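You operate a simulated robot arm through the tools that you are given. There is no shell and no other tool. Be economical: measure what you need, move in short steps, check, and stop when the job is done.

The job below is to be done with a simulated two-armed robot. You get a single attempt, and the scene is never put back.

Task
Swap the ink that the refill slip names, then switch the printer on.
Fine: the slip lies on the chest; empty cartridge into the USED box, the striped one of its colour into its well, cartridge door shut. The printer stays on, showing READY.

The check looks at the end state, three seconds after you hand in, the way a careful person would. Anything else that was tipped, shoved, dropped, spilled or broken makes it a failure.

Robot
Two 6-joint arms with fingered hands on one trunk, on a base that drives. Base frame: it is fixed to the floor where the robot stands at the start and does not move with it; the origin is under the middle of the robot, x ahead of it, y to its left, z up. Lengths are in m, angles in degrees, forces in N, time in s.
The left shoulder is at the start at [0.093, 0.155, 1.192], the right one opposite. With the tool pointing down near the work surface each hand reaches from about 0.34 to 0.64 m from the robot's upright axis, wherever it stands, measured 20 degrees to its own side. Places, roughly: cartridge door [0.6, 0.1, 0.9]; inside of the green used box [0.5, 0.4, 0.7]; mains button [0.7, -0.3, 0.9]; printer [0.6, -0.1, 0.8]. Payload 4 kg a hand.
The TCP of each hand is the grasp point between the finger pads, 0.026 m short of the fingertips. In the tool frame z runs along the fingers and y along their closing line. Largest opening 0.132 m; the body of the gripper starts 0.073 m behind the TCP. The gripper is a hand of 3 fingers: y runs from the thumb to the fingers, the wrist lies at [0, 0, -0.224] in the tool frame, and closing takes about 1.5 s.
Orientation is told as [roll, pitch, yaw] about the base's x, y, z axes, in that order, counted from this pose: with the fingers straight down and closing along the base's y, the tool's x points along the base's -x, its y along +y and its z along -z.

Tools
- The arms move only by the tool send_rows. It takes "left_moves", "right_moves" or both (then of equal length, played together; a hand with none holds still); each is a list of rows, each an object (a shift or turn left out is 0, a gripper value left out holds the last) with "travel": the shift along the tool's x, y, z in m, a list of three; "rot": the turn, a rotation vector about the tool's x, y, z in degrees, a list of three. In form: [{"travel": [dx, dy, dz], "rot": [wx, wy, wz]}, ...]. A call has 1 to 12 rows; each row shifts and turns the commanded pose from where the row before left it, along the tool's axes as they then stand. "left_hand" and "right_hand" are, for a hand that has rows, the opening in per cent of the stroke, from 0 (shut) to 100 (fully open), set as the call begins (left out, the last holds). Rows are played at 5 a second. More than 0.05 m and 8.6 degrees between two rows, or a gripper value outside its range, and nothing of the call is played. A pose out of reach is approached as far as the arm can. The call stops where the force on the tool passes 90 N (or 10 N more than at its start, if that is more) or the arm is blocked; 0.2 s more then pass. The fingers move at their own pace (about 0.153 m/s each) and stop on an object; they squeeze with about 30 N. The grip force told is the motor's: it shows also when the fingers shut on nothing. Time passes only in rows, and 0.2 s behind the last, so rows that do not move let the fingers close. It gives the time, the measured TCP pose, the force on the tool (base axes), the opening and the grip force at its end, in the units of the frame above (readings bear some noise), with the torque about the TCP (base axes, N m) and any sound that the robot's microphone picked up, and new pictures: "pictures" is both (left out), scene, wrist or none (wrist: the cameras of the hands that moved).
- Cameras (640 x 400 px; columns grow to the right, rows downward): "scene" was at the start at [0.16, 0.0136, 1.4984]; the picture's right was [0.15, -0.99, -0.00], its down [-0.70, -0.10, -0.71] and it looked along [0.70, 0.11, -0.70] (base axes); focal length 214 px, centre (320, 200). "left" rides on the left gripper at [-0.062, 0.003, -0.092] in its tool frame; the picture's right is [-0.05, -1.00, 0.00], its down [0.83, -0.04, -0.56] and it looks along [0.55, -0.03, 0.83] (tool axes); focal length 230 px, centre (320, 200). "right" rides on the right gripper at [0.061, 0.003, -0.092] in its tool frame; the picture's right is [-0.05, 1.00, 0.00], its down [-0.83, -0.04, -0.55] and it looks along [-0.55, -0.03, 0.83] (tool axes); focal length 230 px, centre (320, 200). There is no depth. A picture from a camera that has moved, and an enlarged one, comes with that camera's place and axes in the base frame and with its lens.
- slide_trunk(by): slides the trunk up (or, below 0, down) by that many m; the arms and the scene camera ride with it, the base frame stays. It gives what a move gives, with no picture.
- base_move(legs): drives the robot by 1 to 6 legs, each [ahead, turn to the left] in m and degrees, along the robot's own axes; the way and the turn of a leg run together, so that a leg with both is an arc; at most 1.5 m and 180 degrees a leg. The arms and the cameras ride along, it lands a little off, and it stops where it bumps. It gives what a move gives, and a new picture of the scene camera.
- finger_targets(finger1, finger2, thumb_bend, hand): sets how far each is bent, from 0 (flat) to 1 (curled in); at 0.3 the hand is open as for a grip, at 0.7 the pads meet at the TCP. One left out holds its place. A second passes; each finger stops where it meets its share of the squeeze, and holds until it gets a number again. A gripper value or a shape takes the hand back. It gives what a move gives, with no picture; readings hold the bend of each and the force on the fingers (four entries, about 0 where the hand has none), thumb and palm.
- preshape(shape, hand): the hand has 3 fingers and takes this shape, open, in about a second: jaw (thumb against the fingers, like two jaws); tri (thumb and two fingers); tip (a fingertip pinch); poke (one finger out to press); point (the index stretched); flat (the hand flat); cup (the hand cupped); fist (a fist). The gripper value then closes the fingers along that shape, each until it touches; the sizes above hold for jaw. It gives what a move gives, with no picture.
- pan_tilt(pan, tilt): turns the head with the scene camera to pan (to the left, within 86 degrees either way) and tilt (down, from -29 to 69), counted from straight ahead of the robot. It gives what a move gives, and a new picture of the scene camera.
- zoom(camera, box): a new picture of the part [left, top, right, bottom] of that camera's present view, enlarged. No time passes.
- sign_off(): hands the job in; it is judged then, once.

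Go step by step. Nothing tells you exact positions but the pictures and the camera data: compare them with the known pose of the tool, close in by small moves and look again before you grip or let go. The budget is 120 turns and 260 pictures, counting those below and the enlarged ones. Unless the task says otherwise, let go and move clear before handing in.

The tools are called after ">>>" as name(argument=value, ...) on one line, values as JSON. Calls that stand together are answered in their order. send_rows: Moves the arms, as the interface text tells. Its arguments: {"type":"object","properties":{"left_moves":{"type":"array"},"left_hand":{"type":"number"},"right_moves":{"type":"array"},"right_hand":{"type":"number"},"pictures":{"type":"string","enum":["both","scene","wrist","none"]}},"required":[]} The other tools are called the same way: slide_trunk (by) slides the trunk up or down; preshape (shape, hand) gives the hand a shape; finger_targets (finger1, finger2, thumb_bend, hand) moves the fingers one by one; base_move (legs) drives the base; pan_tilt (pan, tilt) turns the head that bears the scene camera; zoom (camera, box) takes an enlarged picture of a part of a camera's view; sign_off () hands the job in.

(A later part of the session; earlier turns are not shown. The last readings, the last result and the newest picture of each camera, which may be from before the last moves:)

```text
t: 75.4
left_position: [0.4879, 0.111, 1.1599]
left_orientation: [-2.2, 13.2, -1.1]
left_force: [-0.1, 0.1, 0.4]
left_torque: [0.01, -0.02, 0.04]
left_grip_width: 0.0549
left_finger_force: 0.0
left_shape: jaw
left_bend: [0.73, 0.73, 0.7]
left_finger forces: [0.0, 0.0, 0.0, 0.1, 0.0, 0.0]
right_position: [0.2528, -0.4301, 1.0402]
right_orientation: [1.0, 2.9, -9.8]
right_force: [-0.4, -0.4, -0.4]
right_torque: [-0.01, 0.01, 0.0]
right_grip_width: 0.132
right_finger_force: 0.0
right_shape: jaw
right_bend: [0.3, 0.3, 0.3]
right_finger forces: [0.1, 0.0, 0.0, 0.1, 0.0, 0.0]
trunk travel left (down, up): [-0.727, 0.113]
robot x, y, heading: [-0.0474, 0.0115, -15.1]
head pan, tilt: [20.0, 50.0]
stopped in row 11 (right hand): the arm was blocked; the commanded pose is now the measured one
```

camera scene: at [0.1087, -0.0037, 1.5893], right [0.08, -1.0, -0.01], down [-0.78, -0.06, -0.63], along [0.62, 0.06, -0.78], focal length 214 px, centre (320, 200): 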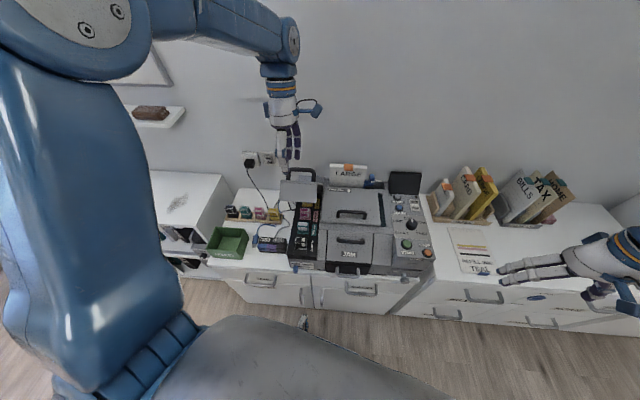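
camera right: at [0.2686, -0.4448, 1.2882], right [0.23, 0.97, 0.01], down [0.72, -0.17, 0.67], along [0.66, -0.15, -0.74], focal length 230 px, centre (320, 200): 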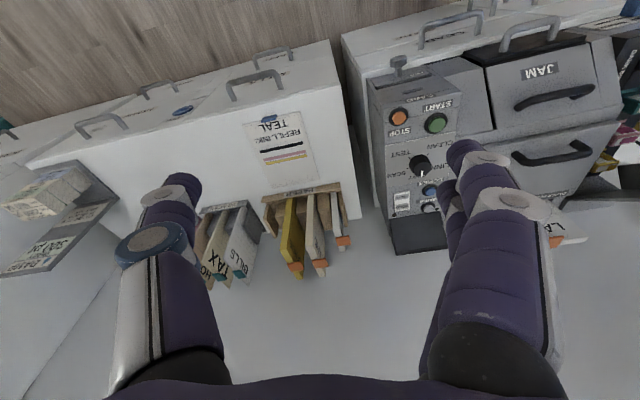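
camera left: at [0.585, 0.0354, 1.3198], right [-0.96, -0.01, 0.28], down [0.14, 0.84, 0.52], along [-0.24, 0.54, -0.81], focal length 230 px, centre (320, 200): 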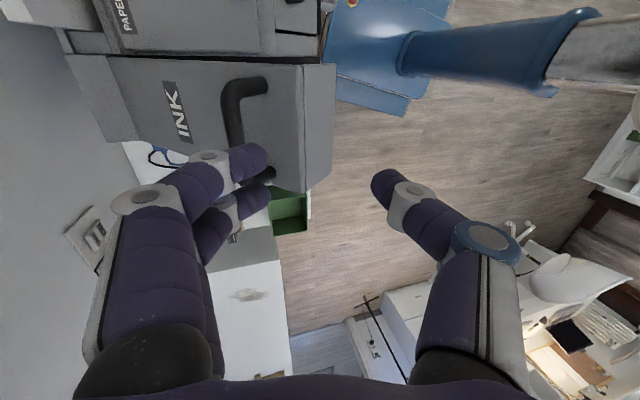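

Now pitch the left hand forward (to −45°), while the right arm moves out forward for room.

>>> send_rows(left_moves=[{"rot": [0, -8.3, 0]}, {"rot": [0, -8.3, 0]}, {"rot": [0, -8.3, 0]}, {"rot": [0, -8.3, 0]}, {"rot": [0, -8.3, 0]}, {"rot": [0, -8.3, 0]}, {"rot": [0, -8.3, 0]}], right_moves=[{"travel": [-0.02, 0, -0.005]}, {"travel": [-0.02, 0, -0.005]}, {"travel": [-0.02, 0, -0.005]}, {"travel": [-0.02, 0, -0.005]}, {"travel": [-0.02, 0, -0.005]}, {"travel": [-0.02, 0, -0.005]}, {"travel": [-0.02, 0, -0.005]}], pictures="scene")

```text
t: 77.0
left_position: [0.5298, 0.0917, 1.1477]
left_orientation: [-2.9, -45.1, 1.5]
left_force: [-40.0, 10.7, 42.1]
left_torque: [2.08, 0.56, 1.96]
left_grip_width: 0.0619
left_finger_force: 0.2
left_shape: jaw
left_bend: [0.75, 0.76, 0.7]
left_finger forces: [21.0, 37.0, 0.1, 0.0, 0.1, 0.0]
left hand out of reach, approached as far as the arm can: row 3, 4, 5, 6, 7
right_position: [0.3814, -0.457, 1.1158]
right_orientation: [0.6, -2.8, -9.9]
right_force: [0.9, 0.1, 0.1]
right_torque: [0.06, 0.06, -0.01]
right_grip_width: 0.1319
right_finger_force: 0.1
right_shape: jaw
right_bend: [0.3, 0.3, 0.3]
right_finger forces: [0.0, 0.0, 0.1, 0.0, 0.0, 0.1]
trunk travel left (down, up): [-0.727, 0.113]
robot x, y, heading: [-0.0458, 0.0132, -14.9]
head pan, tilt: [20.0, 50.0]
camera scene: at [0.0334, 0.013, 1.4961], right [0.09, -1.0, 0.01], down [-0.74, -0.07, -0.67], along [0.66, 0.05, -0.75], focal length 214 px, centre (320, 200)
```

scene: 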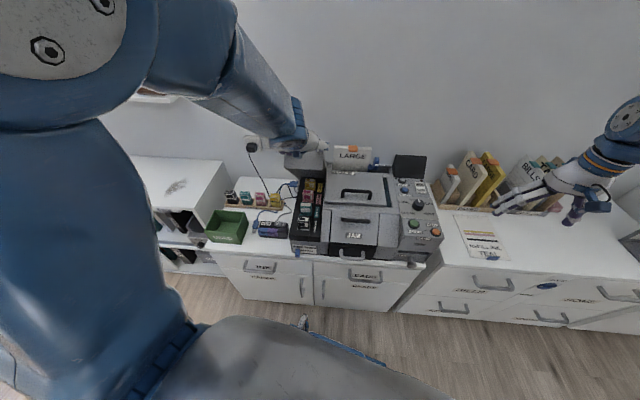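

The hand touches the lid and is too close. I back the base.

>>> base_move(legs=[[-0.12, 0]])

>>> zoom(camera="scene", box=[230, 110, 390, 250])

```text
t: 78.3
left_position: [0.4303, 0.1215, 1.1316]
left_orientation: [-2.9, -43.6, 1.6]
left_force: [0.3, -0.3, 0.1]
left_torque: [0.0, -0.02, 0.0]
left_grip_width: 0.0
left_finger_force: 29.8
left_shape: jaw
left_bend: [0.72, 0.72, 0.73]
left_finger forces: [0.0, 0.1, 0.1, 0.0, 0.1, 0.0]
right_position: [0.2847, -0.4281, 1.1058]
right_orientation: [0.5, -1.7, -9.8]
right_force: [-0.8, -0.8, -0.7]
right_torque: [0.05, -0.03, 0.02]
right_grip_width: 0.1318
right_finger_force: 0.2
right_shape: jaw
right_bend: [0.3, 0.3, 0.3]
right_finger forces: [0.0, 0.0, 0.0, 0.0, 0.0, 0.0]
trunk travel left (down, up): [-0.727, 0.113]
robot x, y, heading: [-0.1637, 0.0435, -14.7]
head pan, tilt: [20.0, 50.0]
camera scene: at [-0.0566, 0.0414, 1.4934], right [0.09, -1.0, 0.0], down [-0.76, -0.07, -0.65], along [0.65, 0.05, -0.76], focal length 214 px, centre (320, 200)
```

scene: 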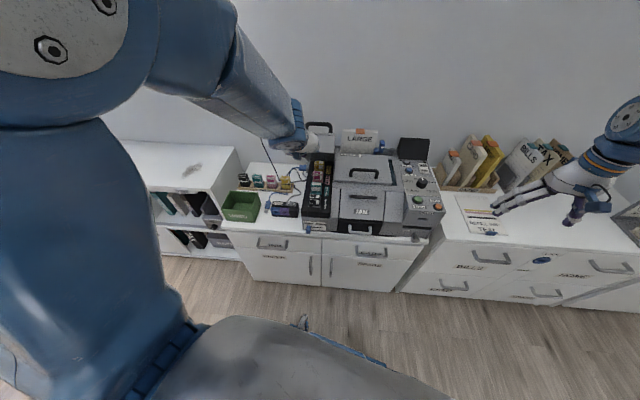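

```text
2.86 times, centred on (310, 180) of scene
camera zoom: at [-0.0566, 0.0414, 1.4934], right [0.09, -1.0, 0.0], down [-0.76, -0.07, -0.65], along [0.65, 0.05, -0.76], focal length 613 px, centre (349, 257)
```

zoom: 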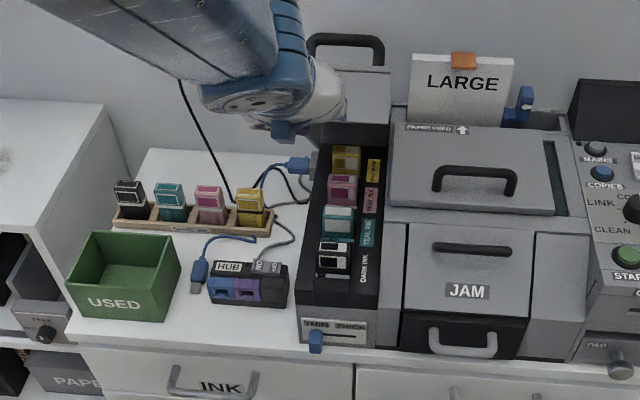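

The push opened the lid further (~65°) — all wells are free. Now I open the hand and lower it slanted toward the teal cartridge.

>>> send_rows(left_hand=48, left_moves=[{"travel": [0.019, -0.003, 0.034]}, {"travel": [0.019, -0.003, 0.034]}, {"travel": [0.019, -0.003, 0.034]}, {"travel": [0.019, -0.003, 0.034]}], right_moves=[{}, {}, {}, {}], pictures="none")

>>> send_rows(left_moves=[{}], pictures="both")

>>> zoom(camera="scene", box=[270, 120, 350, 220])

```text
t: 79.5
left_position: [0.4787, 0.0501, 1.0811]
left_orientation: [-4.1, -44.2, 3.6]
left_force: [-60.1, 10.9, 42.8]
left_torque: [1.71, -0.84, 2.64]
left_grip_width: 0.0633
left_finger_force: 0.0
left_shape: jaw
left_bend: [0.86, 0.73, 0.7]
left_finger forces: [73.9, 0.0, 0.0, 0.1, 0.1, 0.1]
left hand out of reach, approached as far as the arm can: row 1, 2, 3, 4
right_position: [0.2804, -0.4271, 1.1053]
right_orientation: [0.6, -1.9, -9.8]
right_force: [0.8, 0.7, 0.1]
right_torque: [0.0, 0.08, 0.01]
right_grip_width: 0.132
right_finger_force: 0.0
right_shape: jaw
right_bend: [0.3, 0.3, 0.3]
right_finger forces: [0.0, 0.0, 0.0, 0.1, 0.0, 0.0]
trunk travel left (down, up): [-0.727, 0.113]
robot x, y, heading: [-0.1649, 0.0396, -15.1]
head pan, tilt: [20.0, 50.0]
stopped in row 4 (left hand): the arm was blocked; the commanded pose is now the measured one
```

```text
t: 79.9
left_position: [0.4805, 0.0473, 1.0805]
left_orientation: [-4.2, -44.3, 3.4]
left_force: [-61.9, 10.7, 43.3]
left_torque: [1.86, -0.91, 2.83]
left_grip_width: 0.0629
left_finger_force: 0.0
left_shape: jaw
left_bend: [0.87, 0.73, 0.7]
left_finger forces: [75.0, 0.0, 0.0, 0.1, 0.0, 0.0]
right_position: [0.2807, -0.428, 1.1052]
right_orientation: [0.6, -1.8, -9.8]
right_force: [-0.2, 0.5, 0.4]
right_torque: [-0.02, 0.02, -0.01]
right_grip_width: 0.1323
right_finger_force: 0.1
right_shape: jaw
right_bend: [0.3, 0.3, 0.3]
right_finger forces: [0.0, 0.0, 0.1, 0.0, 0.0, 0.0]
trunk travel left (down, up): [-0.727, 0.113]
robot x, y, heading: [-0.166, 0.0445, -15.4]
head pan, tilt: [20.0, 50.0]
camera scene: at [-0.0939, 0.0477, 1.4963], right [0.09, -1.0, 0.01], down [-0.74, -0.07, -0.67], along [0.67, 0.05, -0.74], focal length 214 px, centre (320, 200)
camera left: at [0.4593, 0.0572, 1.1886], right [0.04, -1.0, 0.09], down [-0.98, -0.06, -0.18], along [0.18, -0.08, -0.98], focal length 230 px, centre (320, 200)
```

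scene: 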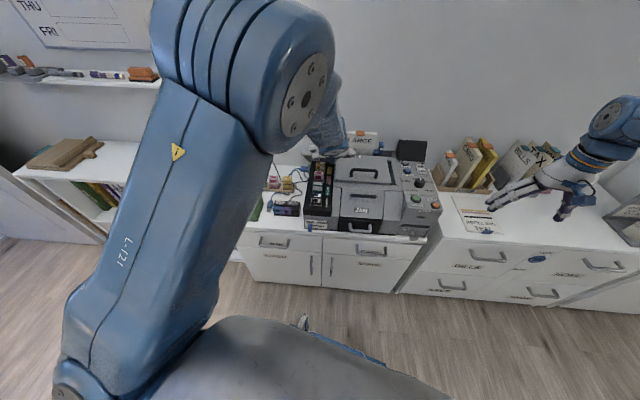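
left: 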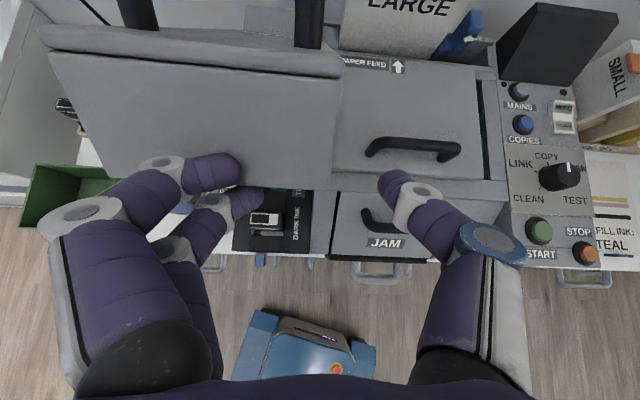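

```text
4.00 times, centred on (310, 170) of scene
camera zoom: at [-0.0939, 0.0477, 1.4963], right [0.09, -1.0, 0.01], down [-0.74, -0.07, -0.67], along [0.67, 0.05, -0.74], focal length 858 px, centre (360, 320)
```

zoom: 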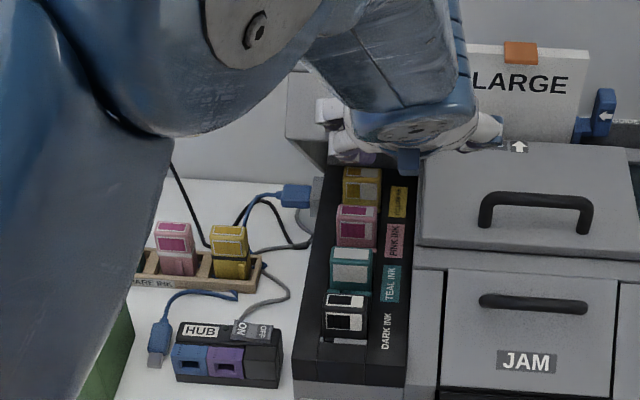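

The arm is too folded here. I back the base further so the left arm can extend.

>>> base_move(legs=[[-0.13, 0]])

>>> zoom(camera="scene", box=[240, 80, 400, 230])

```text
t: 81.2
left_position: [0.361, 0.0785, 1.0737]
left_orientation: [-3.7, -43.6, 2.6]
left_force: [1.4, 0.5, -0.6]
left_torque: [0.01, 0.04, -0.02]
left_grip_width: 0.0631
left_finger_force: 0.0
left_shape: jaw
left_bend: [0.73, 0.73, 0.7]
left_finger forces: [0.0, 0.0, 0.0, 0.0, 0.0, 0.1]
right_position: [0.163, -0.3947, 1.1021]
right_orientation: [0.5, -1.4, -9.8]
right_force: [1.5, -0.2, 1.2]
right_torque: [0.04, 0.07, 0.02]
right_grip_width: 0.1319
right_finger_force: 0.0
right_shape: jaw
right_bend: [0.3, 0.3, 0.3]
right_finger forces: [0.0, 0.0, 0.1, 0.0, 0.1, 0.0]
trunk travel left (down, up): [-0.727, 0.113]
robot x, y, heading: [-0.2946, 0.0726, -14.9]
head pan, tilt: [20.0, 50.0]
camera scene: at [-0.1985, 0.0794, 1.4945], right [0.09, -1.0, 0.01], down [-0.75, -0.07, -0.66], along [0.66, 0.05, -0.75], focal length 214 px, centre (320, 200)
```

scene: 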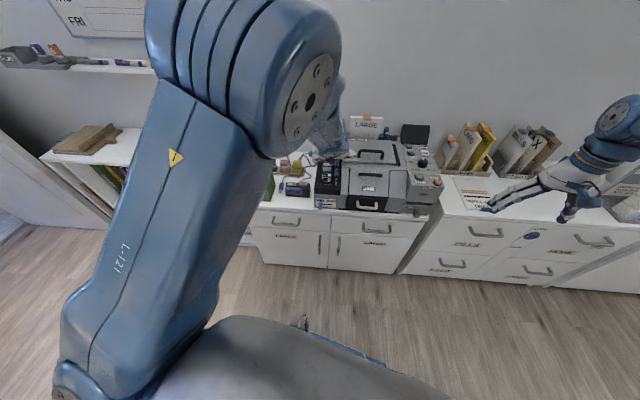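

```text
2.67 times, centred on (320, 155) of scene
camera zoom: at [-0.1985, 0.0794, 1.4945], right [0.09, -1.0, 0.01], down [-0.75, -0.07, -0.66], along [0.66, 0.05, -0.75], focal length 572 px, centre (320, 320)
```

zoom: 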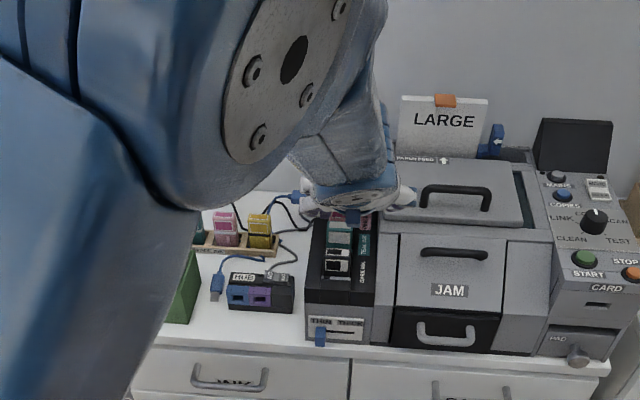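

>>> send_rows(left_moves=[{"travel": [-0.003, 0.009, 0.026]}, {"travel": [-0.003, 0.009, 0.026]}, {"travel": [-0.003, 0.009, 0.026]}, {}], right_moves=[{}, {}, {}, {}], pictures="both")

>>> zoom(camera="scene", box=[240, 80, 400, 230])

```text
t: 82.2
left_position: [0.4626, 0.0875, 1.0165]
left_orientation: [-1.2, -41.3, -0.6]
left_force: [0.1, -0.8, -0.9]
left_torque: [0.02, 0.0, -0.02]
left_grip_width: 0.0632
left_finger_force: 0.1
left_shape: jaw
left_bend: [0.73, 0.73, 0.7]
left_finger forces: [0.0, 0.0, 0.0, 0.1, 0.0, 0.1]
left hand out of reach, approached as far as the arm can: row 1, 2
right_position: [0.1951, -0.4035, 1.083]
right_orientation: [0.9, 0.3, -9.6]
right_force: [-0.6, -0.3, -0.3]
right_torque: [0.01, 0.02, 0.0]
right_grip_width: 0.1321
right_finger_force: 0.1
right_shape: jaw
right_bend: [0.3, 0.3, 0.3]
right_finger forces: [0.1, 0.0, 0.0, 0.1, 0.0, 0.0]
trunk travel left (down, up): [-0.727, 0.113]
robot x, y, heading: [-0.2915, 0.0775, -14.8]
head pan, tilt: [20.0, 50.0]
camera scene: at [-0.1335, 0.0621, 1.4888], right [0.09, -1.0, -0.01], down [-0.78, -0.06, -0.63], along [0.62, 0.06, -0.78], focal length 214 px, centre (320, 200)
camera right: at [0.1355, -0.3915, 1.1749], right [0.22, 0.98, 0.01], down [0.81, -0.19, 0.55], along [0.54, -0.11, -0.84], focal length 230 px, centre (320, 200)
camera left: at [0.4476, 0.0934, 1.1255], right [0.02, -1.0, 0.05], down [-0.99, -0.02, -0.13], along [0.13, -0.05, -0.99], focal length 230 px, centre (320, 200)
```

scene: 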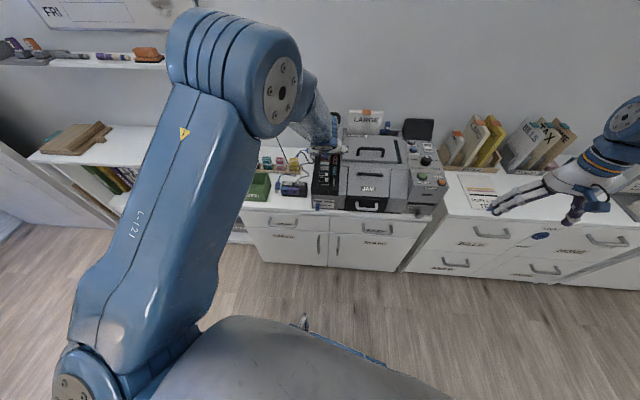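
right: 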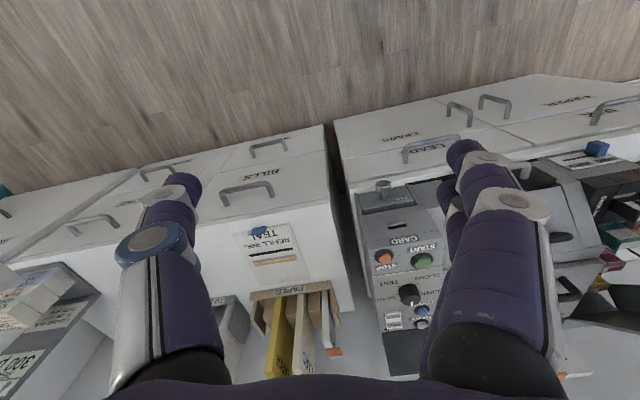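
left: 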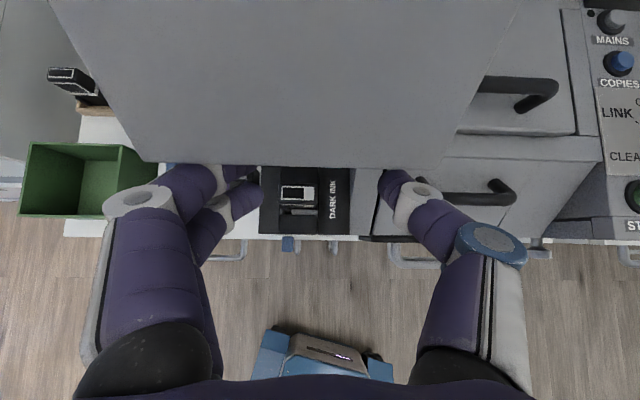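

```text
2.67 times, centred on (320, 155) of scene
camera zoom: at [-0.1335, 0.0621, 1.4888], right [0.09, -1.0, -0.01], down [-0.78, -0.06, -0.63], along [0.62, 0.06, -0.78], focal length 572 px, centre (320, 320)
```

zoom: 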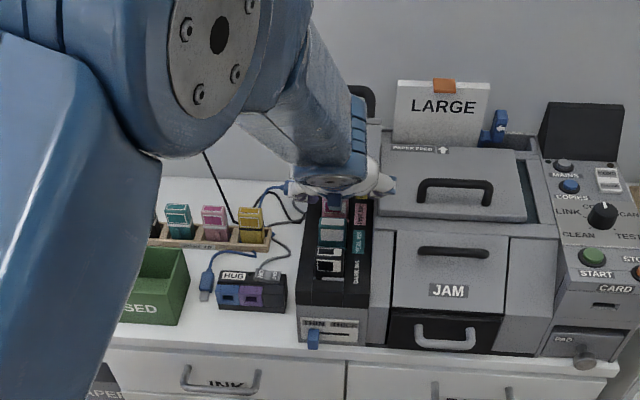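

The lid has sunk to ~20° (its edge ≈ (0.48, 1.0)). With this posture I can lift it from below: close fingers, go under the edge nearly horizontally, then raise.

>>> send_rows(left_hand=0, left_moves=[{"travel": [0.031, 0.002, 0.013]}, {"travel": [0.031, 0.002, 0.013]}, {"rot": [0, -6, 0]}, {"rot": [0, -6, 0]}, {"rot": [0, -6, 0]}, {"rot": [0, -6, 0]}], right_moves=[{"travel": [-0.02, 0, 0]}, {"travel": [-0.02, 0, 0]}, {"travel": [-0.02, 0, 0]}, {"travel": [-0.02, 0, 0]}, {"travel": [-0.02, 0, 0]}, {}], pictures="none")

>>> send_rows(left_moves=[{}], pictures="both")

>>> zoom(camera="scene", box=[240, 80, 400, 230])

```text
t: 83.1
left_position: [0.4472, 0.0751, 1.0163]
left_orientation: [5.0, -41.7, -10.2]
left_force: [-0.5, 0.2, 0.2]
left_torque: [0.0, -0.04, 0.0]
left_grip_width: 0.0
left_finger_force: 29.9
left_shape: jaw
left_bend: [0.67, 0.67, 0.67]
left_finger forces: [0.1, 0.0, 0.0, 0.0, 0.1, 0.0]
left hand out of reach, approached as far as the arm can: row 1, 2, 3, 4
right_position: [0.2357, -0.4081, 1.1047]
right_orientation: [0.7, -1.4, -9.5]
right_force: [-0.7, 0.8, -0.1]
right_torque: [0.01, -0.07, 0.0]
right_grip_width: 0.1319
right_finger_force: 0.0
right_shape: jaw
right_bend: [0.3, 0.3, 0.3]
right_finger forces: [0.0, 0.0, 0.1, 0.0, 0.1, 0.1]
trunk travel left (down, up): [-0.727, 0.113]
robot x, y, heading: [-0.2976, 0.0746, -15.0]
head pan, tilt: [20.0, 50.0]
stopped in row 4 (right hand): the arm was blocked; the commanded pose is now the measured one
```

```text
t: 83.4
left_position: [0.4382, 0.0757, 1.0285]
left_orientation: [9.8, -41.6, -17.1]
left_force: [-0.4, 0.2, -0.4]
left_torque: [0.04, -0.03, -0.01]
left_grip_width: 0.0
left_finger_force: 30.3
left_shape: jaw
left_bend: [0.67, 0.67, 0.67]
left_finger forces: [0.0, 0.0, 0.1, 0.0, 0.0, 0.0]
right_position: [0.2222, -0.4052, 1.113]
right_orientation: [0.9, -2.1, -9.4]
right_force: [-1.1, 0.5, 0.8]
right_torque: [0.01, 0.04, 0.02]
right_grip_width: 0.1321
right_finger_force: 0.1
right_shape: jaw
right_bend: [0.3, 0.3, 0.3]
right_finger forces: [0.0, 0.0, 0.0, 0.1, 0.0, 0.1]
trunk travel left (down, up): [-0.727, 0.113]
robot x, y, heading: [-0.2899, 0.0741, -14.8]
head pan, tilt: [20.0, 50.0]
stopped in row 1 (right hand): the arm was blocked; the commanded pose is now the measured one
camera scene: at [-0.1387, 0.0632, 1.4895], right [0.09, -1.0, -0.01], down [-0.78, -0.06, -0.63], along [0.62, 0.06, -0.78], focal length 214 px, centre (320, 200)
camera left: at [0.4209, 0.069, 1.1377], right [-0.15, -0.98, -0.09], down [-0.98, 0.16, -0.15], along [0.16, 0.07, -0.98], focal length 230 px, centre (320, 200)
```

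scene: 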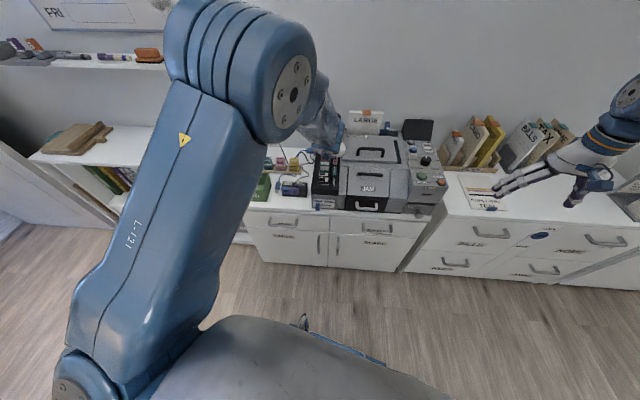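
left: 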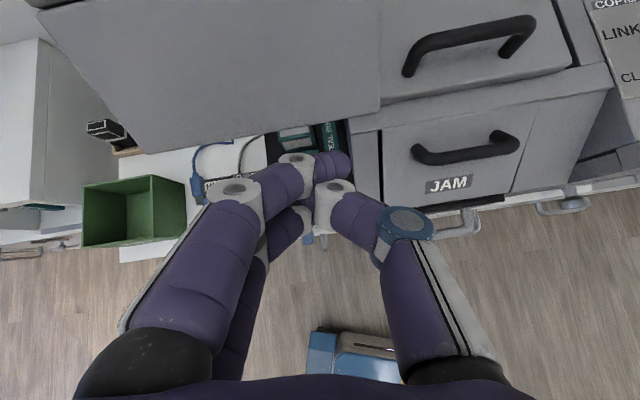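

```text
2.67 times, centred on (320, 155) of scene
camera zoom: at [-0.1387, 0.0632, 1.4895], right [0.09, -1.0, -0.01], down [-0.78, -0.06, -0.63], along [0.62, 0.06, -0.78], focal length 572 px, centre (320, 320)
```

zoom: 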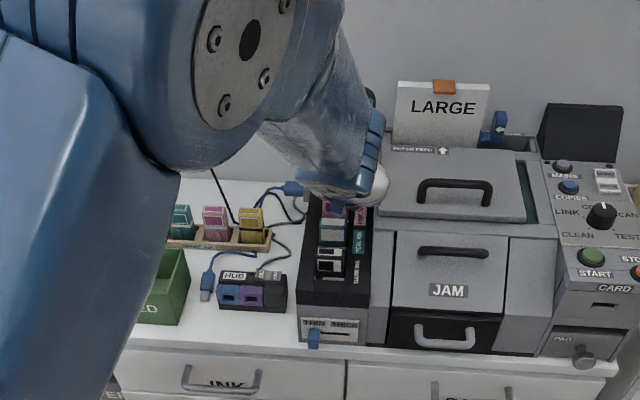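

The slanted pose is awkward with the shoulder so high. Lowering the trunk will make a forward-pointing hand natural. I back off first, then lower the trunk 0.3 m.

>>> base_move(legs=[[-0.15, 0]])

>>> slide_trunk(by=-0.25)

```text
t: 84.8
left_position: [0.297, 0.114, 1.0286]
left_orientation: [9.4, -41.5, -17.0]
left_force: [0.2, 0.9, -0.1]
left_torque: [0.0, 0.0, 0.02]
left_grip_width: 0.0
left_finger_force: 29.8
left_shape: jaw
left_bend: [0.67, 0.67, 0.67]
left_finger forces: [0.0, 0.0, 0.0, 0.0, 0.1, 0.0]
right_position: [0.0798, -0.3669, 1.1109]
right_orientation: [0.7, -2.0, -9.5]
right_force: [1.1, -0.5, -0.2]
right_torque: [0.01, 0.0, 0.03]
right_grip_width: 0.1321
right_finger_force: 0.0
right_shape: jaw
right_bend: [0.3, 0.3, 0.3]
right_finger forces: [0.0, 0.1, 0.0, 0.0, 0.0, 0.0]
trunk travel left (down, up): [-0.727, 0.113]
robot x, y, heading: [-0.435, 0.1144, -14.9]
head pan, tilt: [20.0, 50.0]
camera scene: at [-0.2818, 0.1019, 1.4893], right [0.09, -1.0, -0.01], down [-0.78, -0.06, -0.63], along [0.62, 0.06, -0.78], focal length 214 px, centre (320, 200)
```

scene: 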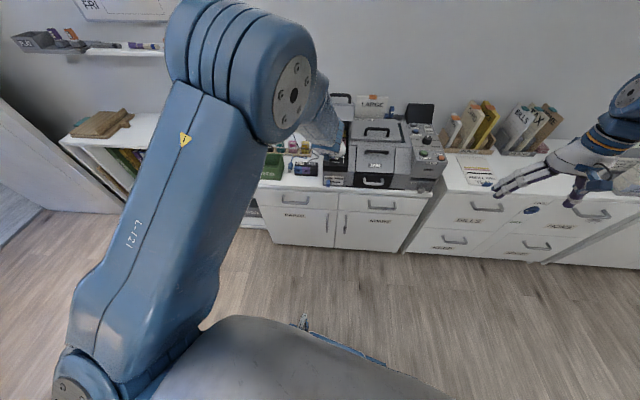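

```text
t: 87.4
left_position: [0.2813, 0.1157, 0.7957]
left_orientation: [12.9, -41.7, -21.8]
left_force: [-0.1, -0.1, 0.1]
left_torque: [-0.01, 0.03, 0.01]
left_grip_width: 0.0002
left_finger_force: 30.1
left_shape: jaw
left_bend: [0.67, 0.67, 0.67]
left_finger forces: [0.1, 0.0, 0.0, 0.0, 0.0, 0.0]
right_position: [0.0591, -0.3608, 0.8743]
right_orientation: [0.6, -3.1, -9.3]
right_force: [0.0, 0.4, 1.2]
right_torque: [-0.02, 0.02, 0.0]
right_grip_width: 0.1317
right_finger_force: 0.0
right_shape: jaw
right_bend: [0.3, 0.3, 0.3]
right_finger forces: [0.1, 0.0, 0.0, 0.0, 0.1, 0.0]
trunk travel left (down, up): [-0.477, 0.363]
robot x, y, heading: [-0.4362, 0.1139, -14.9]
head pan, tilt: [20.0, 50.0]
```

Now I raise the hand back, straighten roll/yaw and pitch to about −60°.

>>> send_rows(left_moves=[{"travel": [-0.024, 0, -0.027]}, {"travel": [-0.024, 0, -0.027]}, {"travel": [-0.024, 0, -0.027]}, {"travel": [-0.024, 0, -0.027]}, {"rot": [-4.85, 1.2, -5.3]}, {"rot": [-4.85, 1.2, -5.3]}, {"rot": [-4.85, 1.2, -5.3]}, {"rot": [6.4, 0, 0]}, {"rot": [6.4, 0, 0]}, {"rot": [0, -6.5, 0]}, {"rot": [0, -6.5, 0]}, {"rot": [0, -6.5, 0]}], right_moves=[{"travel": [-0.02, 0, -0.02]}, {"travel": [-0.02, 0, -0.02]}, {"travel": [-0.02, 0, -0.02]}, {"travel": [-0.02, 0, -0.02]}, {"travel": [-0.02, 0, -0.02]}, {"travel": [-0.02, 0, -0.02]}, {}, {}, {}, {}, {}, {}], pictures="scene")

```text
t: 90.0
left_position: [0.268, 0.0909, 0.9402]
left_orientation: [-9.3, -54.1, 8.6]
left_force: [-0.2, 0.1, 0.4]
left_torque: [0.0, -0.01, 0.02]
left_grip_width: 0.0
left_finger_force: 30.1
left_shape: jaw
left_bend: [0.67, 0.67, 0.67]
left_finger forces: [0.0, 0.0, 0.0, 0.0, 0.0, 0.0]
left hand out of reach, approached as far as the arm can: row 12
right_position: [0.1395, -0.3626, 0.9823]
right_orientation: [0.6, -3.1, -9.4]
right_force: [-0.1, -0.8, 0.6]
right_torque: [-0.02, 0.03, -0.01]
right_grip_width: 0.132
right_finger_force: 0.2
right_shape: jaw
right_bend: [0.3, 0.3, 0.3]
right_finger forces: [0.1, 0.1, 0.0, 0.0, 0.1, 0.1]
right hand out of reach, approached as far as the arm can: row 4, 5, 6
trunk travel left (down, up): [-0.477, 0.363]
robot x, y, heading: [-0.4366, 0.1169, -15.3]
head pan, tilt: [20.0, 50.0]
camera scene: at [-0.2885, 0.1034, 1.2397], right [0.09, -1.0, -0.01], down [-0.78, -0.06, -0.63], along [0.63, 0.06, -0.78], focal length 214 px, centre (320, 200)
```

scene: 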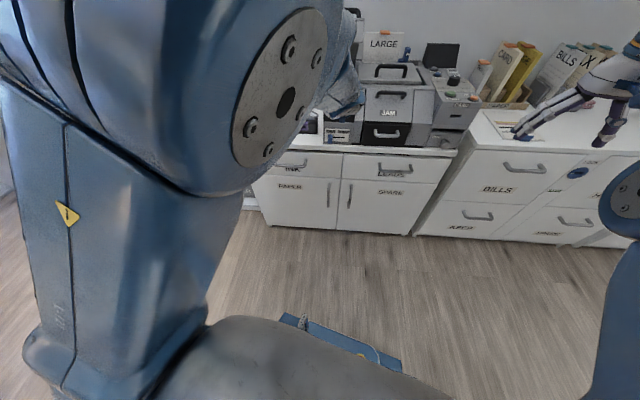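

>>> send_rows(left_moves=[{"rot": [-2.5, 0, 4.7]}, {"travel": [-0.022, 0, 0.03]}, {"travel": [-0.022, 0, 0.03]}, {"travel": [-0.022, 0, 0.03]}, {"travel": [-0.022, 0, 0.03]}, {}], right_moves=[{}, {}, {}, {}, {}, {}], pictures="none")

>>> send_rows(left_moves=[{}], pictures="both")

```text
t: 91.4
left_position: [0.4222, 0.0948, 0.9897]
left_orientation: [5.7, -61.1, -2.5]
left_force: [-0.2, 0.2, 0.1]
left_torque: [0.01, 0.0, 0.02]
left_grip_width: 0.0001
left_finger_force: 29.6
left_shape: jaw
left_bend: [0.67, 0.67, 0.67]
left_finger forces: [0.0, 0.0, 0.0, 0.1, 0.0, 0.0]
left hand out of reach, approached as far as the arm can: row 1
right_position: [0.1382, -0.3616, 0.9842]
right_orientation: [0.8, -3.1, -9.4]
right_force: [-0.3, 0.4, -0.3]
right_torque: [-0.02, -0.03, -0.04]
right_grip_width: 0.132
right_finger_force: 0.2
right_shape: jaw
right_bend: [0.3, 0.3, 0.3]
right_finger forces: [0.1, 0.0, 0.1, 0.0, 0.0, 0.0]
trunk travel left (down, up): [-0.477, 0.363]
robot x, y, heading: [-0.4374, 0.1165, -15.0]
head pan, tilt: [20.0, 50.0]
```

```text
t: 91.8
left_position: [0.4237, 0.0934, 0.9883]
left_orientation: [5.6, -61.0, -2.5]
left_force: [-0.2, 0.5, -0.3]
left_torque: [-0.01, 0.0, 0.01]
left_grip_width: 0.0001
left_finger_force: 30.0
left_shape: jaw
left_bend: [0.67, 0.67, 0.67]
left_finger forces: [0.1, 0.0, 0.0, 0.1, 0.0, 0.1]
right_position: [0.1398, -0.3614, 0.9831]
right_orientation: [0.7, -3.0, -9.3]
right_force: [0.1, -0.2, 0.1]
right_torque: [0.01, 0.01, 0.0]
right_grip_width: 0.1317
right_finger_force: 0.0
right_shape: jaw
right_bend: [0.3, 0.3, 0.3]
right_finger forces: [0.0, 0.0, 0.0, 0.0, 0.0, 0.0]
trunk travel left (down, up): [-0.477, 0.363]
robot x, y, heading: [-0.4373, 0.1148, -14.9]
head pan, tilt: [20.0, 50.0]
camera scene: at [-0.2887, 0.1037, 1.2397], right [0.09, -1.0, -0.01], down [-0.77, -0.06, -0.63], along [0.63, 0.06, -0.78], focal length 214 px, centre (320, 200)
camera left: at [0.3717, 0.0906, 1.0856], right [0.07, -1.0, 0.0], down [-0.89, -0.06, -0.46], along [0.46, 0.03, -0.89], focal length 230 px, centre (320, 200)
```

scene: 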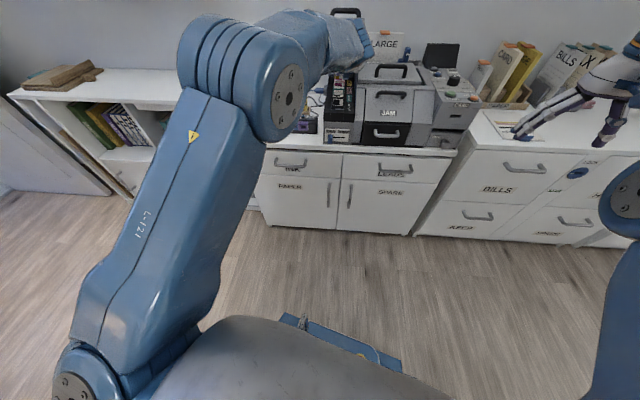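
left: 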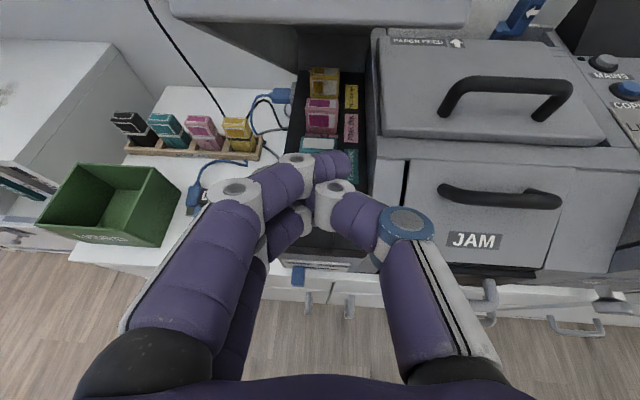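

Excellent posture: stable and well in reach. The lid edge is at ≈(0.49, 1.027). I slide the closed fingers under it and lift.

>>> send_rows(left_moves=[{"travel": [-0.0085, 0, 0.0243]}, {"travel": [-0.0085, 0, 0.0243]}, {"travel": [-0.0085, 0, 0.0243]}, {"travel": [-0.0175, 0, -0.0097]}, {"travel": [-0.0175, 0, -0.0097]}, {"travel": [-0.0175, 0, -0.0097]}], right_moves=[{}, {}, {}, {}, {}, {}], pictures="none")

>>> send_rows(left_moves=[{"travel": [-0.018, 0, 0.0015]}, {"travel": [-0.018, 0, 0.0015]}, {"travel": [-0.018, 0, 0.0015]}], pictures="both")

```text
t: 93.4
left_position: [0.4622, 0.1016, 0.9582]
left_orientation: [10.7, -51.8, -6.4]
left_force: [-1.2, 1.1, -0.4]
left_torque: [-0.04, 0.01, -0.02]
left_grip_width: 0.0
left_finger_force: 30.0
left_shape: jaw
left_bend: [0.67, 0.67, 0.67]
left_finger forces: [0.0, 0.0, 0.0, 0.0, 0.0, 0.0]
left hand out of reach, approached as far as the arm can: row 2, 3, 4, 5, 6
right_position: [0.1333, -0.3622, 1.0019]
right_orientation: [0.6, -3.9, -9.4]
right_force: [-0.6, -0.1, 0.1]
right_torque: [-0.01, 0.03, 0.01]
right_grip_width: 0.132
right_finger_force: 0.0
right_shape: jaw
right_bend: [0.3, 0.3, 0.3]
right_finger forces: [0.0, 0.1, 0.0, 0.0, 0.1, 0.0]
trunk travel left (down, up): [-0.477, 0.363]
robot x, y, heading: [-0.435, 0.1132, -14.8]
head pan, tilt: [20.0, 50.0]
stopped in row 6 (left hand): the arm was blocked; the commanded pose is now the measured one
```

```text
t: 94.2
left_position: [0.4606, 0.1078, 1.0505]
left_orientation: [7.3, -59.0, -3.5]
left_force: [0.2, 0.1, -2.0]
left_torque: [-0.01, 0.05, 0.01]
left_grip_width: 0.0001
left_finger_force: 30.0
left_shape: jaw
left_bend: [0.67, 0.67, 0.67]
left_finger forces: [0.0, 0.0, 0.1, 0.0, 0.1, 0.0]
left hand out of reach, approached as far as the arm can: row 1, 2, 3
right_position: [0.1336, -0.3625, 1.0016]
right_orientation: [0.6, -4.1, -9.4]
right_force: [0.2, 0.1, 0.4]
right_torque: [0.02, 0.0, 0.0]
right_grip_width: 0.1321
right_finger_force: 0.0
right_shape: jaw
right_bend: [0.3, 0.3, 0.3]
right_finger forces: [0.0, 0.0, 0.0, 0.0, 0.0, 0.1]
trunk travel left (down, up): [-0.477, 0.363]
robot x, y, heading: [-0.4378, 0.1161, -15.3]
head pan, tilt: [20.0, 50.0]
camera scene: at [-0.2896, 0.104, 1.2399], right [0.09, -1.0, -0.01], down [-0.77, -0.06, -0.63], along [0.63, 0.06, -0.78], focal length 214 px, centre (320, 200)
camera left: at [0.4129, 0.1027, 1.1495], right [0.07, -1.0, -0.02], down [-0.9, -0.06, -0.43], along [0.43, 0.05, -0.9], focal length 230 px, centre (320, 200)
```

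scene: 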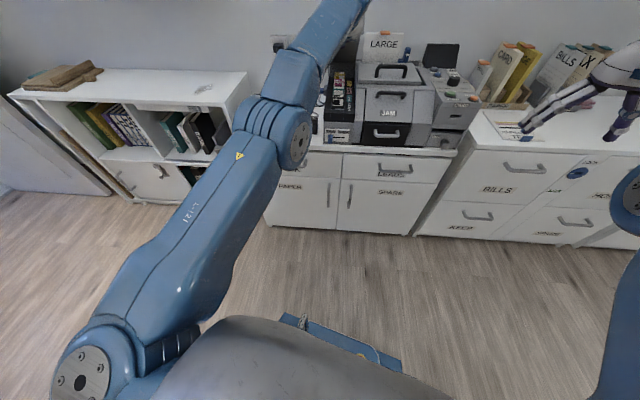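
left: 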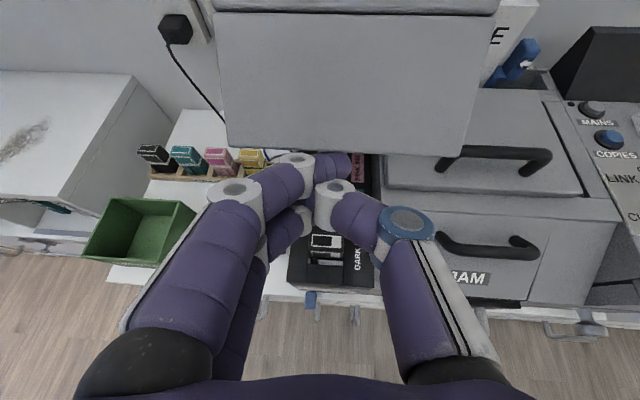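

The arm is nearly stretched, so I use base and trunk for the big motions: lower the hand, drive 0.06 m ahead to get under the lid edge, then raise the trunk.

>>> send_rows(left_moves=[{"travel": [0.018, 0, 0.006]}, {"travel": [0.02, 0, 0.008]}, {"travel": [0.02, 0, 0.008]}, {"travel": [0.02, 0, 0.008]}], right_moves=[{}, {}, {}, {}], pictures="none")

>>> base_move(legs=[[0.06, 0]])

>>> send_rows(left_moves=[{}], pictures="wrist")

```text
t: 95.4
left_position: [0.4645, 0.1045, 0.9013]
left_orientation: [11.9, -49.2, -7.2]
left_force: [0.7, -0.2, 0.6]
left_torque: [0.0, 0.0, -0.01]
left_grip_width: 0.0
left_finger_force: 29.7
left_shape: jaw
left_bend: [0.67, 0.67, 0.67]
left_finger forces: [0.1, 0.1, 0.1, 0.0, 0.0, 0.1]
left hand out of reach, approached as far as the arm can: row 1, 2, 3, 4
right_position: [0.1261, -0.3615, 1.0198]
right_orientation: [0.5, -4.9, -9.4]
right_force: [-0.6, 0.1, 0.3]
right_torque: [0.0, -0.05, -0.01]
right_grip_width: 0.1321
right_finger_force: 0.1
right_shape: jaw
right_bend: [0.3, 0.3, 0.3]
right_finger forces: [0.1, 0.1, 0.0, 0.0, 0.0, 0.0]
trunk travel left (down, up): [-0.477, 0.363]
robot x, y, heading: [-0.4364, 0.1172, -15.1]
head pan, tilt: [20.0, 50.0]
stopped in row 4 (left hand): the arm was blocked; the commanded pose is now the measured one
```

```text
t: 96.3
left_position: [0.5256, 0.0876, 0.9015]
left_orientation: [11.8, -49.1, -7.2]
left_force: [0.0, 0.0, -0.9]
left_torque: [0.03, 0.0, 0.0]
left_grip_width: 0.0001
left_finger_force: 29.7
left_shape: jaw
left_bend: [0.67, 0.67, 0.67]
left_finger forces: [0.0, 0.1, 0.0, 0.0, 0.0, 0.1]
right_position: [0.187, -0.3791, 1.0157]
right_orientation: [0.5, -4.6, -9.4]
right_force: [0.5, -0.2, -1.1]
right_torque: [0.01, 0.03, 0.01]
right_grip_width: 0.132
right_finger_force: 0.0
right_shape: jaw
right_bend: [0.3, 0.3, 0.3]
right_finger forces: [0.0, 0.1, 0.0, 0.1, 0.1, 0.0]
trunk travel left (down, up): [-0.477, 0.363]
robot x, y, heading: [-0.3815, 0.1022, -15.2]
head pan, tilt: [20.0, 50.0]
camera scene: at [-0.2284, 0.0875, 1.2394], right [0.09, -1.0, -0.01], down [-0.78, -0.06, -0.63], along [0.62, 0.06, -0.78], focal length 214 px, centre (320, 200)
```

scene: 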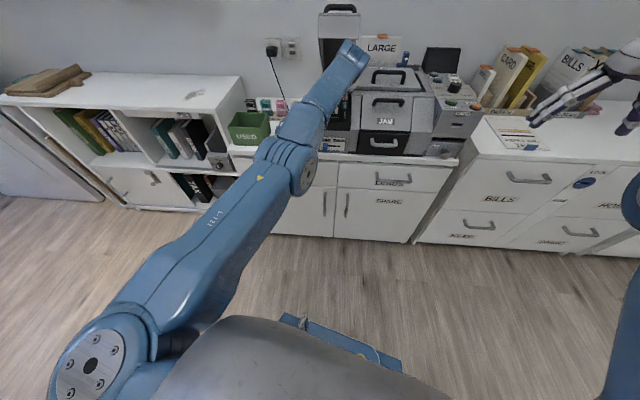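

```text
t: 96.7
left_position: [0.5132, 0.0908, 0.8756]
left_orientation: [14.3, -44.4, -9.2]
left_force: [56.4, -2.2, 47.2]
left_torque: [0.98, 1.12, -1.1]
left_grip_width: 0.0002
left_finger_force: 30.3
left_shape: jaw
left_bend: [0.67, 0.67, 0.67]
left_finger forces: [0.0, 73.1, 0.0, 0.1, 0.1, 0.0]
right_position: [0.1783, -0.379, 1.0385]
right_orientation: [0.6, -5.8, -9.5]
right_force: [-0.2, -0.8, 0.7]
right_torque: [-0.02, -0.02, -0.01]
right_grip_width: 0.1319
right_finger_force: 0.1
right_shape: jaw
right_bend: [0.3, 0.3, 0.3]
right_finger forces: [0.1, 0.0, 0.0, 0.0, 0.0, 0.0]
trunk travel left (down, up): [-0.477, 0.363]
robot x, y, heading: [-0.3761, 0.1002, -15.1]
head pan, tilt: [20.0, 50.0]
camera left: at [0.4913, 0.0756, 0.9822], right [0.05, -0.99, -0.14], down [-0.98, -0.02, -0.2], along [0.2, 0.15, -0.97], focal length 230 px, centre (320, 200)
```

left: 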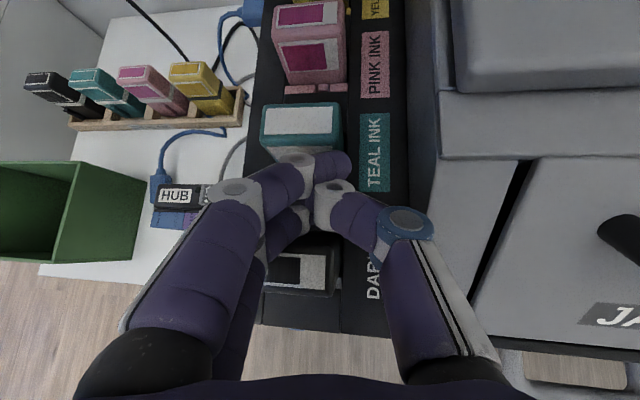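

The hand sank onto the deck between cartridges; I raise the trunk at once. Good news: the lid now appears wide open.

>>> slide_trunk(by=0.08)

>>> zoom(camera="scene", box=[240, 0, 460, 180])

>>> zoom(camera="left", box=[0, 0, 640, 400])

```text
t: 97.9
left_position: [0.5101, 0.0908, 0.9386]
left_orientation: [14.2, -42.3, -8.8]
left_force: [0.0, -1.0, 0.2]
left_torque: [-0.02, 0.03, 0.01]
left_grip_width: 0.0
left_finger_force: 30.2
left_shape: jaw
left_bend: [0.67, 0.67, 0.67]
left_finger forces: [0.0, 0.0, 0.1, 0.0, 0.0, 0.0]
right_position: [0.1789, -0.3786, 1.1165]
right_orientation: [0.5, -5.7, -9.4]
right_force: [0.3, -0.3, 0.4]
right_torque: [0.06, -0.03, -0.02]
right_grip_width: 0.1321
right_finger_force: 0.0
right_shape: jaw
right_bend: [0.3, 0.3, 0.3]
right_finger forces: [0.0, 0.0, 0.1, 0.0, 0.1, 0.0]
trunk travel left (down, up): [-0.557, 0.283]
robot x, y, heading: [-0.3781, 0.0955, -15.1]
head pan, tilt: [20.0, 50.0]
```

```text
2.22 times, centred on (350, 90) of scene
camera zoom: at [-0.2299, 0.0878, 1.3197], right [0.09, -1.0, -0.01], down [-0.77, -0.06, -0.63], along [0.63, 0.06, -0.78], focal length 477 px, centre (253, 444)
```

zoom: 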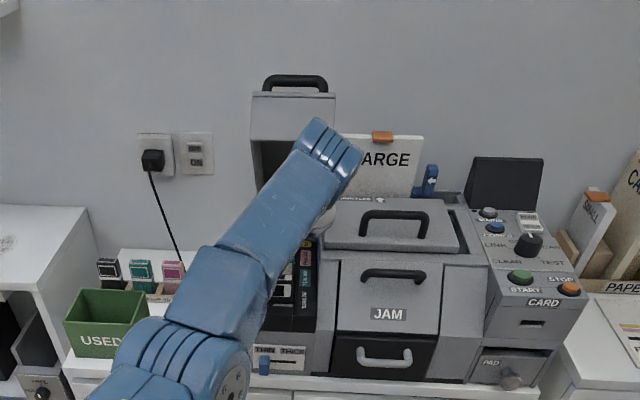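

```text
1.00 times, centred on (320, 200) of left (not enlarged: the box is as wide or as high as the picture)
camera zoom: at [0.4918, 0.0754, 1.0459], right [0.05, -0.99, -0.15], down [-0.99, -0.03, -0.17], along [0.16, 0.15, -0.97], focal length 230 px, centre (320, 200)
```

zoom: 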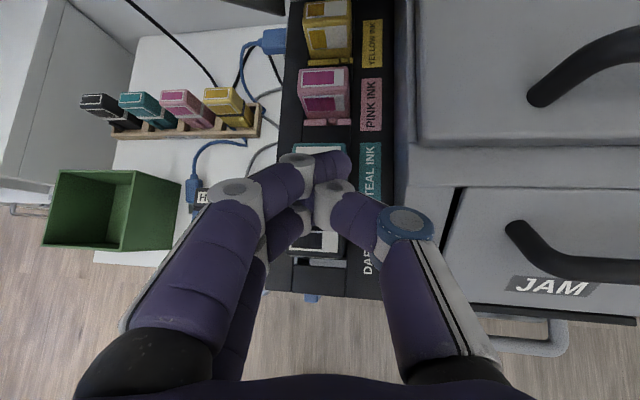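

Lid wide open, wells clear. Teal top centre ≈ (0.552, 0.104, 0.87). I retract the arm a bit, straighten the hand, then drive the base ahead for better reach.

>>> send_rows(left_hand=50, left_moves=[{"travel": [0.01, 0, -0.026]}, {"travel": [0.01, 0, -0.026]}, {"travel": [0.01, 0, -0.026]}, {"travel": [0.01, 0, -0.026]}, {"rot": [3.8, 0, -3.5]}, {"rot": [3.8, 0, -3.5]}], right_moves=[{}, {}, {}, {}, {}, {}], pictures="none")

>>> base_move(legs=[[0.08, 0]])

>>> send_rows(left_moves=[{}], pictures="wrist")

```text
t: 99.5
left_position: [0.4833, 0.0468, 0.9858]
left_orientation: [2.4, -40.5, -0.4]
left_force: [0.9, 0.0, 0.0]
left_torque: [0.0, -0.02, 0.03]
left_grip_width: 0.0659
left_finger_force: 0.0
left_shape: jaw
left_bend: [0.73, 0.73, 0.7]
left_finger forces: [0.0, 0.0, 0.0, 0.0, 0.1, 0.0]
left hand out of reach, approached as far as the arm can: row 1, 2, 3, 4, 5, 6
right_position: [0.1703, -0.379, 1.1364]
right_orientation: [0.3, -6.6, -9.5]
right_force: [-0.5, 0.0, 0.2]
right_torque: [-0.02, -0.01, 0.0]
right_grip_width: 0.1322
right_finger_force: 0.1
right_shape: jaw
right_bend: [0.3, 0.3, 0.3]
right_finger forces: [0.0, 0.0, 0.0, 0.0, 0.0, 0.1]
trunk travel left (down, up): [-0.557, 0.283]
robot x, y, heading: [-0.38, 0.0996, -15.1]
head pan, tilt: [20.0, 50.0]
stopped in row 6 (left hand): the arm was blocked; the commanded pose is now the measured one
```

```text
t: 100.6
left_position: [0.5641, 0.0247, 0.9862]
left_orientation: [2.3, -40.5, -0.4]
left_force: [0.8, 0.9, -1.0]
left_torque: [-0.01, 0.01, -0.01]
left_grip_width: 0.0658
left_finger_force: 0.1
left_shape: jaw
left_bend: [0.73, 0.73, 0.7]
left_finger forces: [0.0, 0.0, 0.1, 0.0, 0.0, 0.0]
right_position: [0.2499, -0.4002, 1.1357]
right_orientation: [0.4, -6.5, -9.5]
right_force: [-0.1, -0.4, 0.0]
right_torque: [0.03, 0.01, -0.03]
right_grip_width: 0.132
right_finger_force: 0.0
right_shape: jaw
right_bend: [0.3, 0.3, 0.3]
right_finger forces: [0.0, 0.0, 0.0, 0.0, 0.1, 0.1]
trunk travel left (down, up): [-0.557, 0.283]
robot x, y, heading: [-0.2968, 0.0757, -15.1]
head pan, tilt: [20.0, 50.0]
camera scene: at [-0.1495, 0.0663, 1.3195], right [0.09, -1.0, -0.01], down [-0.78, -0.06, -0.63], along [0.63, 0.06, -0.78], focal length 214 px, centre (320, 200)
```

scene: 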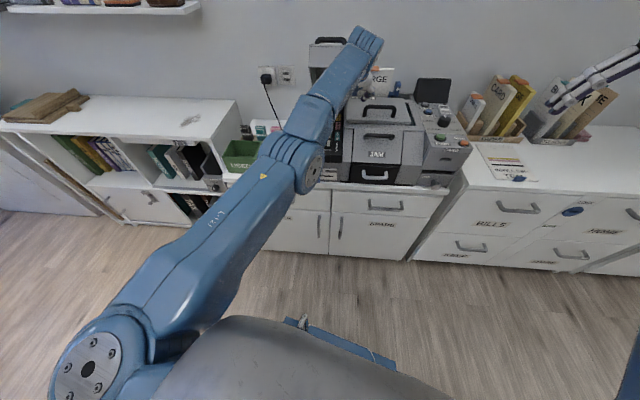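

```text
t: 101.2
left_position: [0.5209, 0.0382, 0.9186]
left_orientation: [8.7, -28.7, -3.5]
left_force: [15.8, -2.6, 30.7]
left_torque: [-1.32, -0.77, 0.62]
left_grip_width: 0.0637
left_finger_force: 0.1
left_shape: jaw
left_bend: [0.73, 0.73, 0.71]
left_finger forces: [0.1, 0.0, 0.0, 0.0, 41.2, 0.0]
right_position: [0.2171, -0.3975, 1.1829]
right_orientation: [0.5, -9.1, -9.4]
right_force: [-0.8, 0.1, -0.1]
right_torque: [0.01, -0.07, -0.01]
right_grip_width: 0.1319
right_finger_force: 0.1
right_shape: jaw
right_bend: [0.3, 0.3, 0.3]
right_finger forces: [0.0, 0.0, 0.0, 0.0, 0.0, 0.0]
trunk travel left (down, up): [-0.557, 0.283]
robot x, y, heading: [-0.2987, 0.0756, -15.1]
head pan, tilt: [20.0, 50.0]
stopped in row 1 (left hand): the arm was blocked; the commanded pose is now the measured one
camera left: at [0.5301, 0.0282, 1.0287], right [0.06, -0.99, -0.11], down [-0.99, -0.07, 0.08], along [-0.08, 0.1, -0.99], focal length 230 px, centre (320, 200)
```

left: 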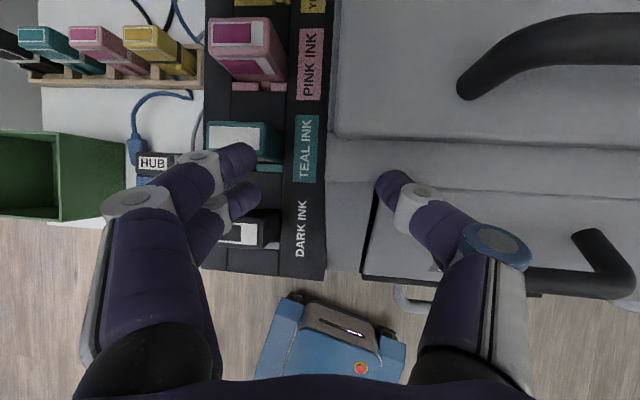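

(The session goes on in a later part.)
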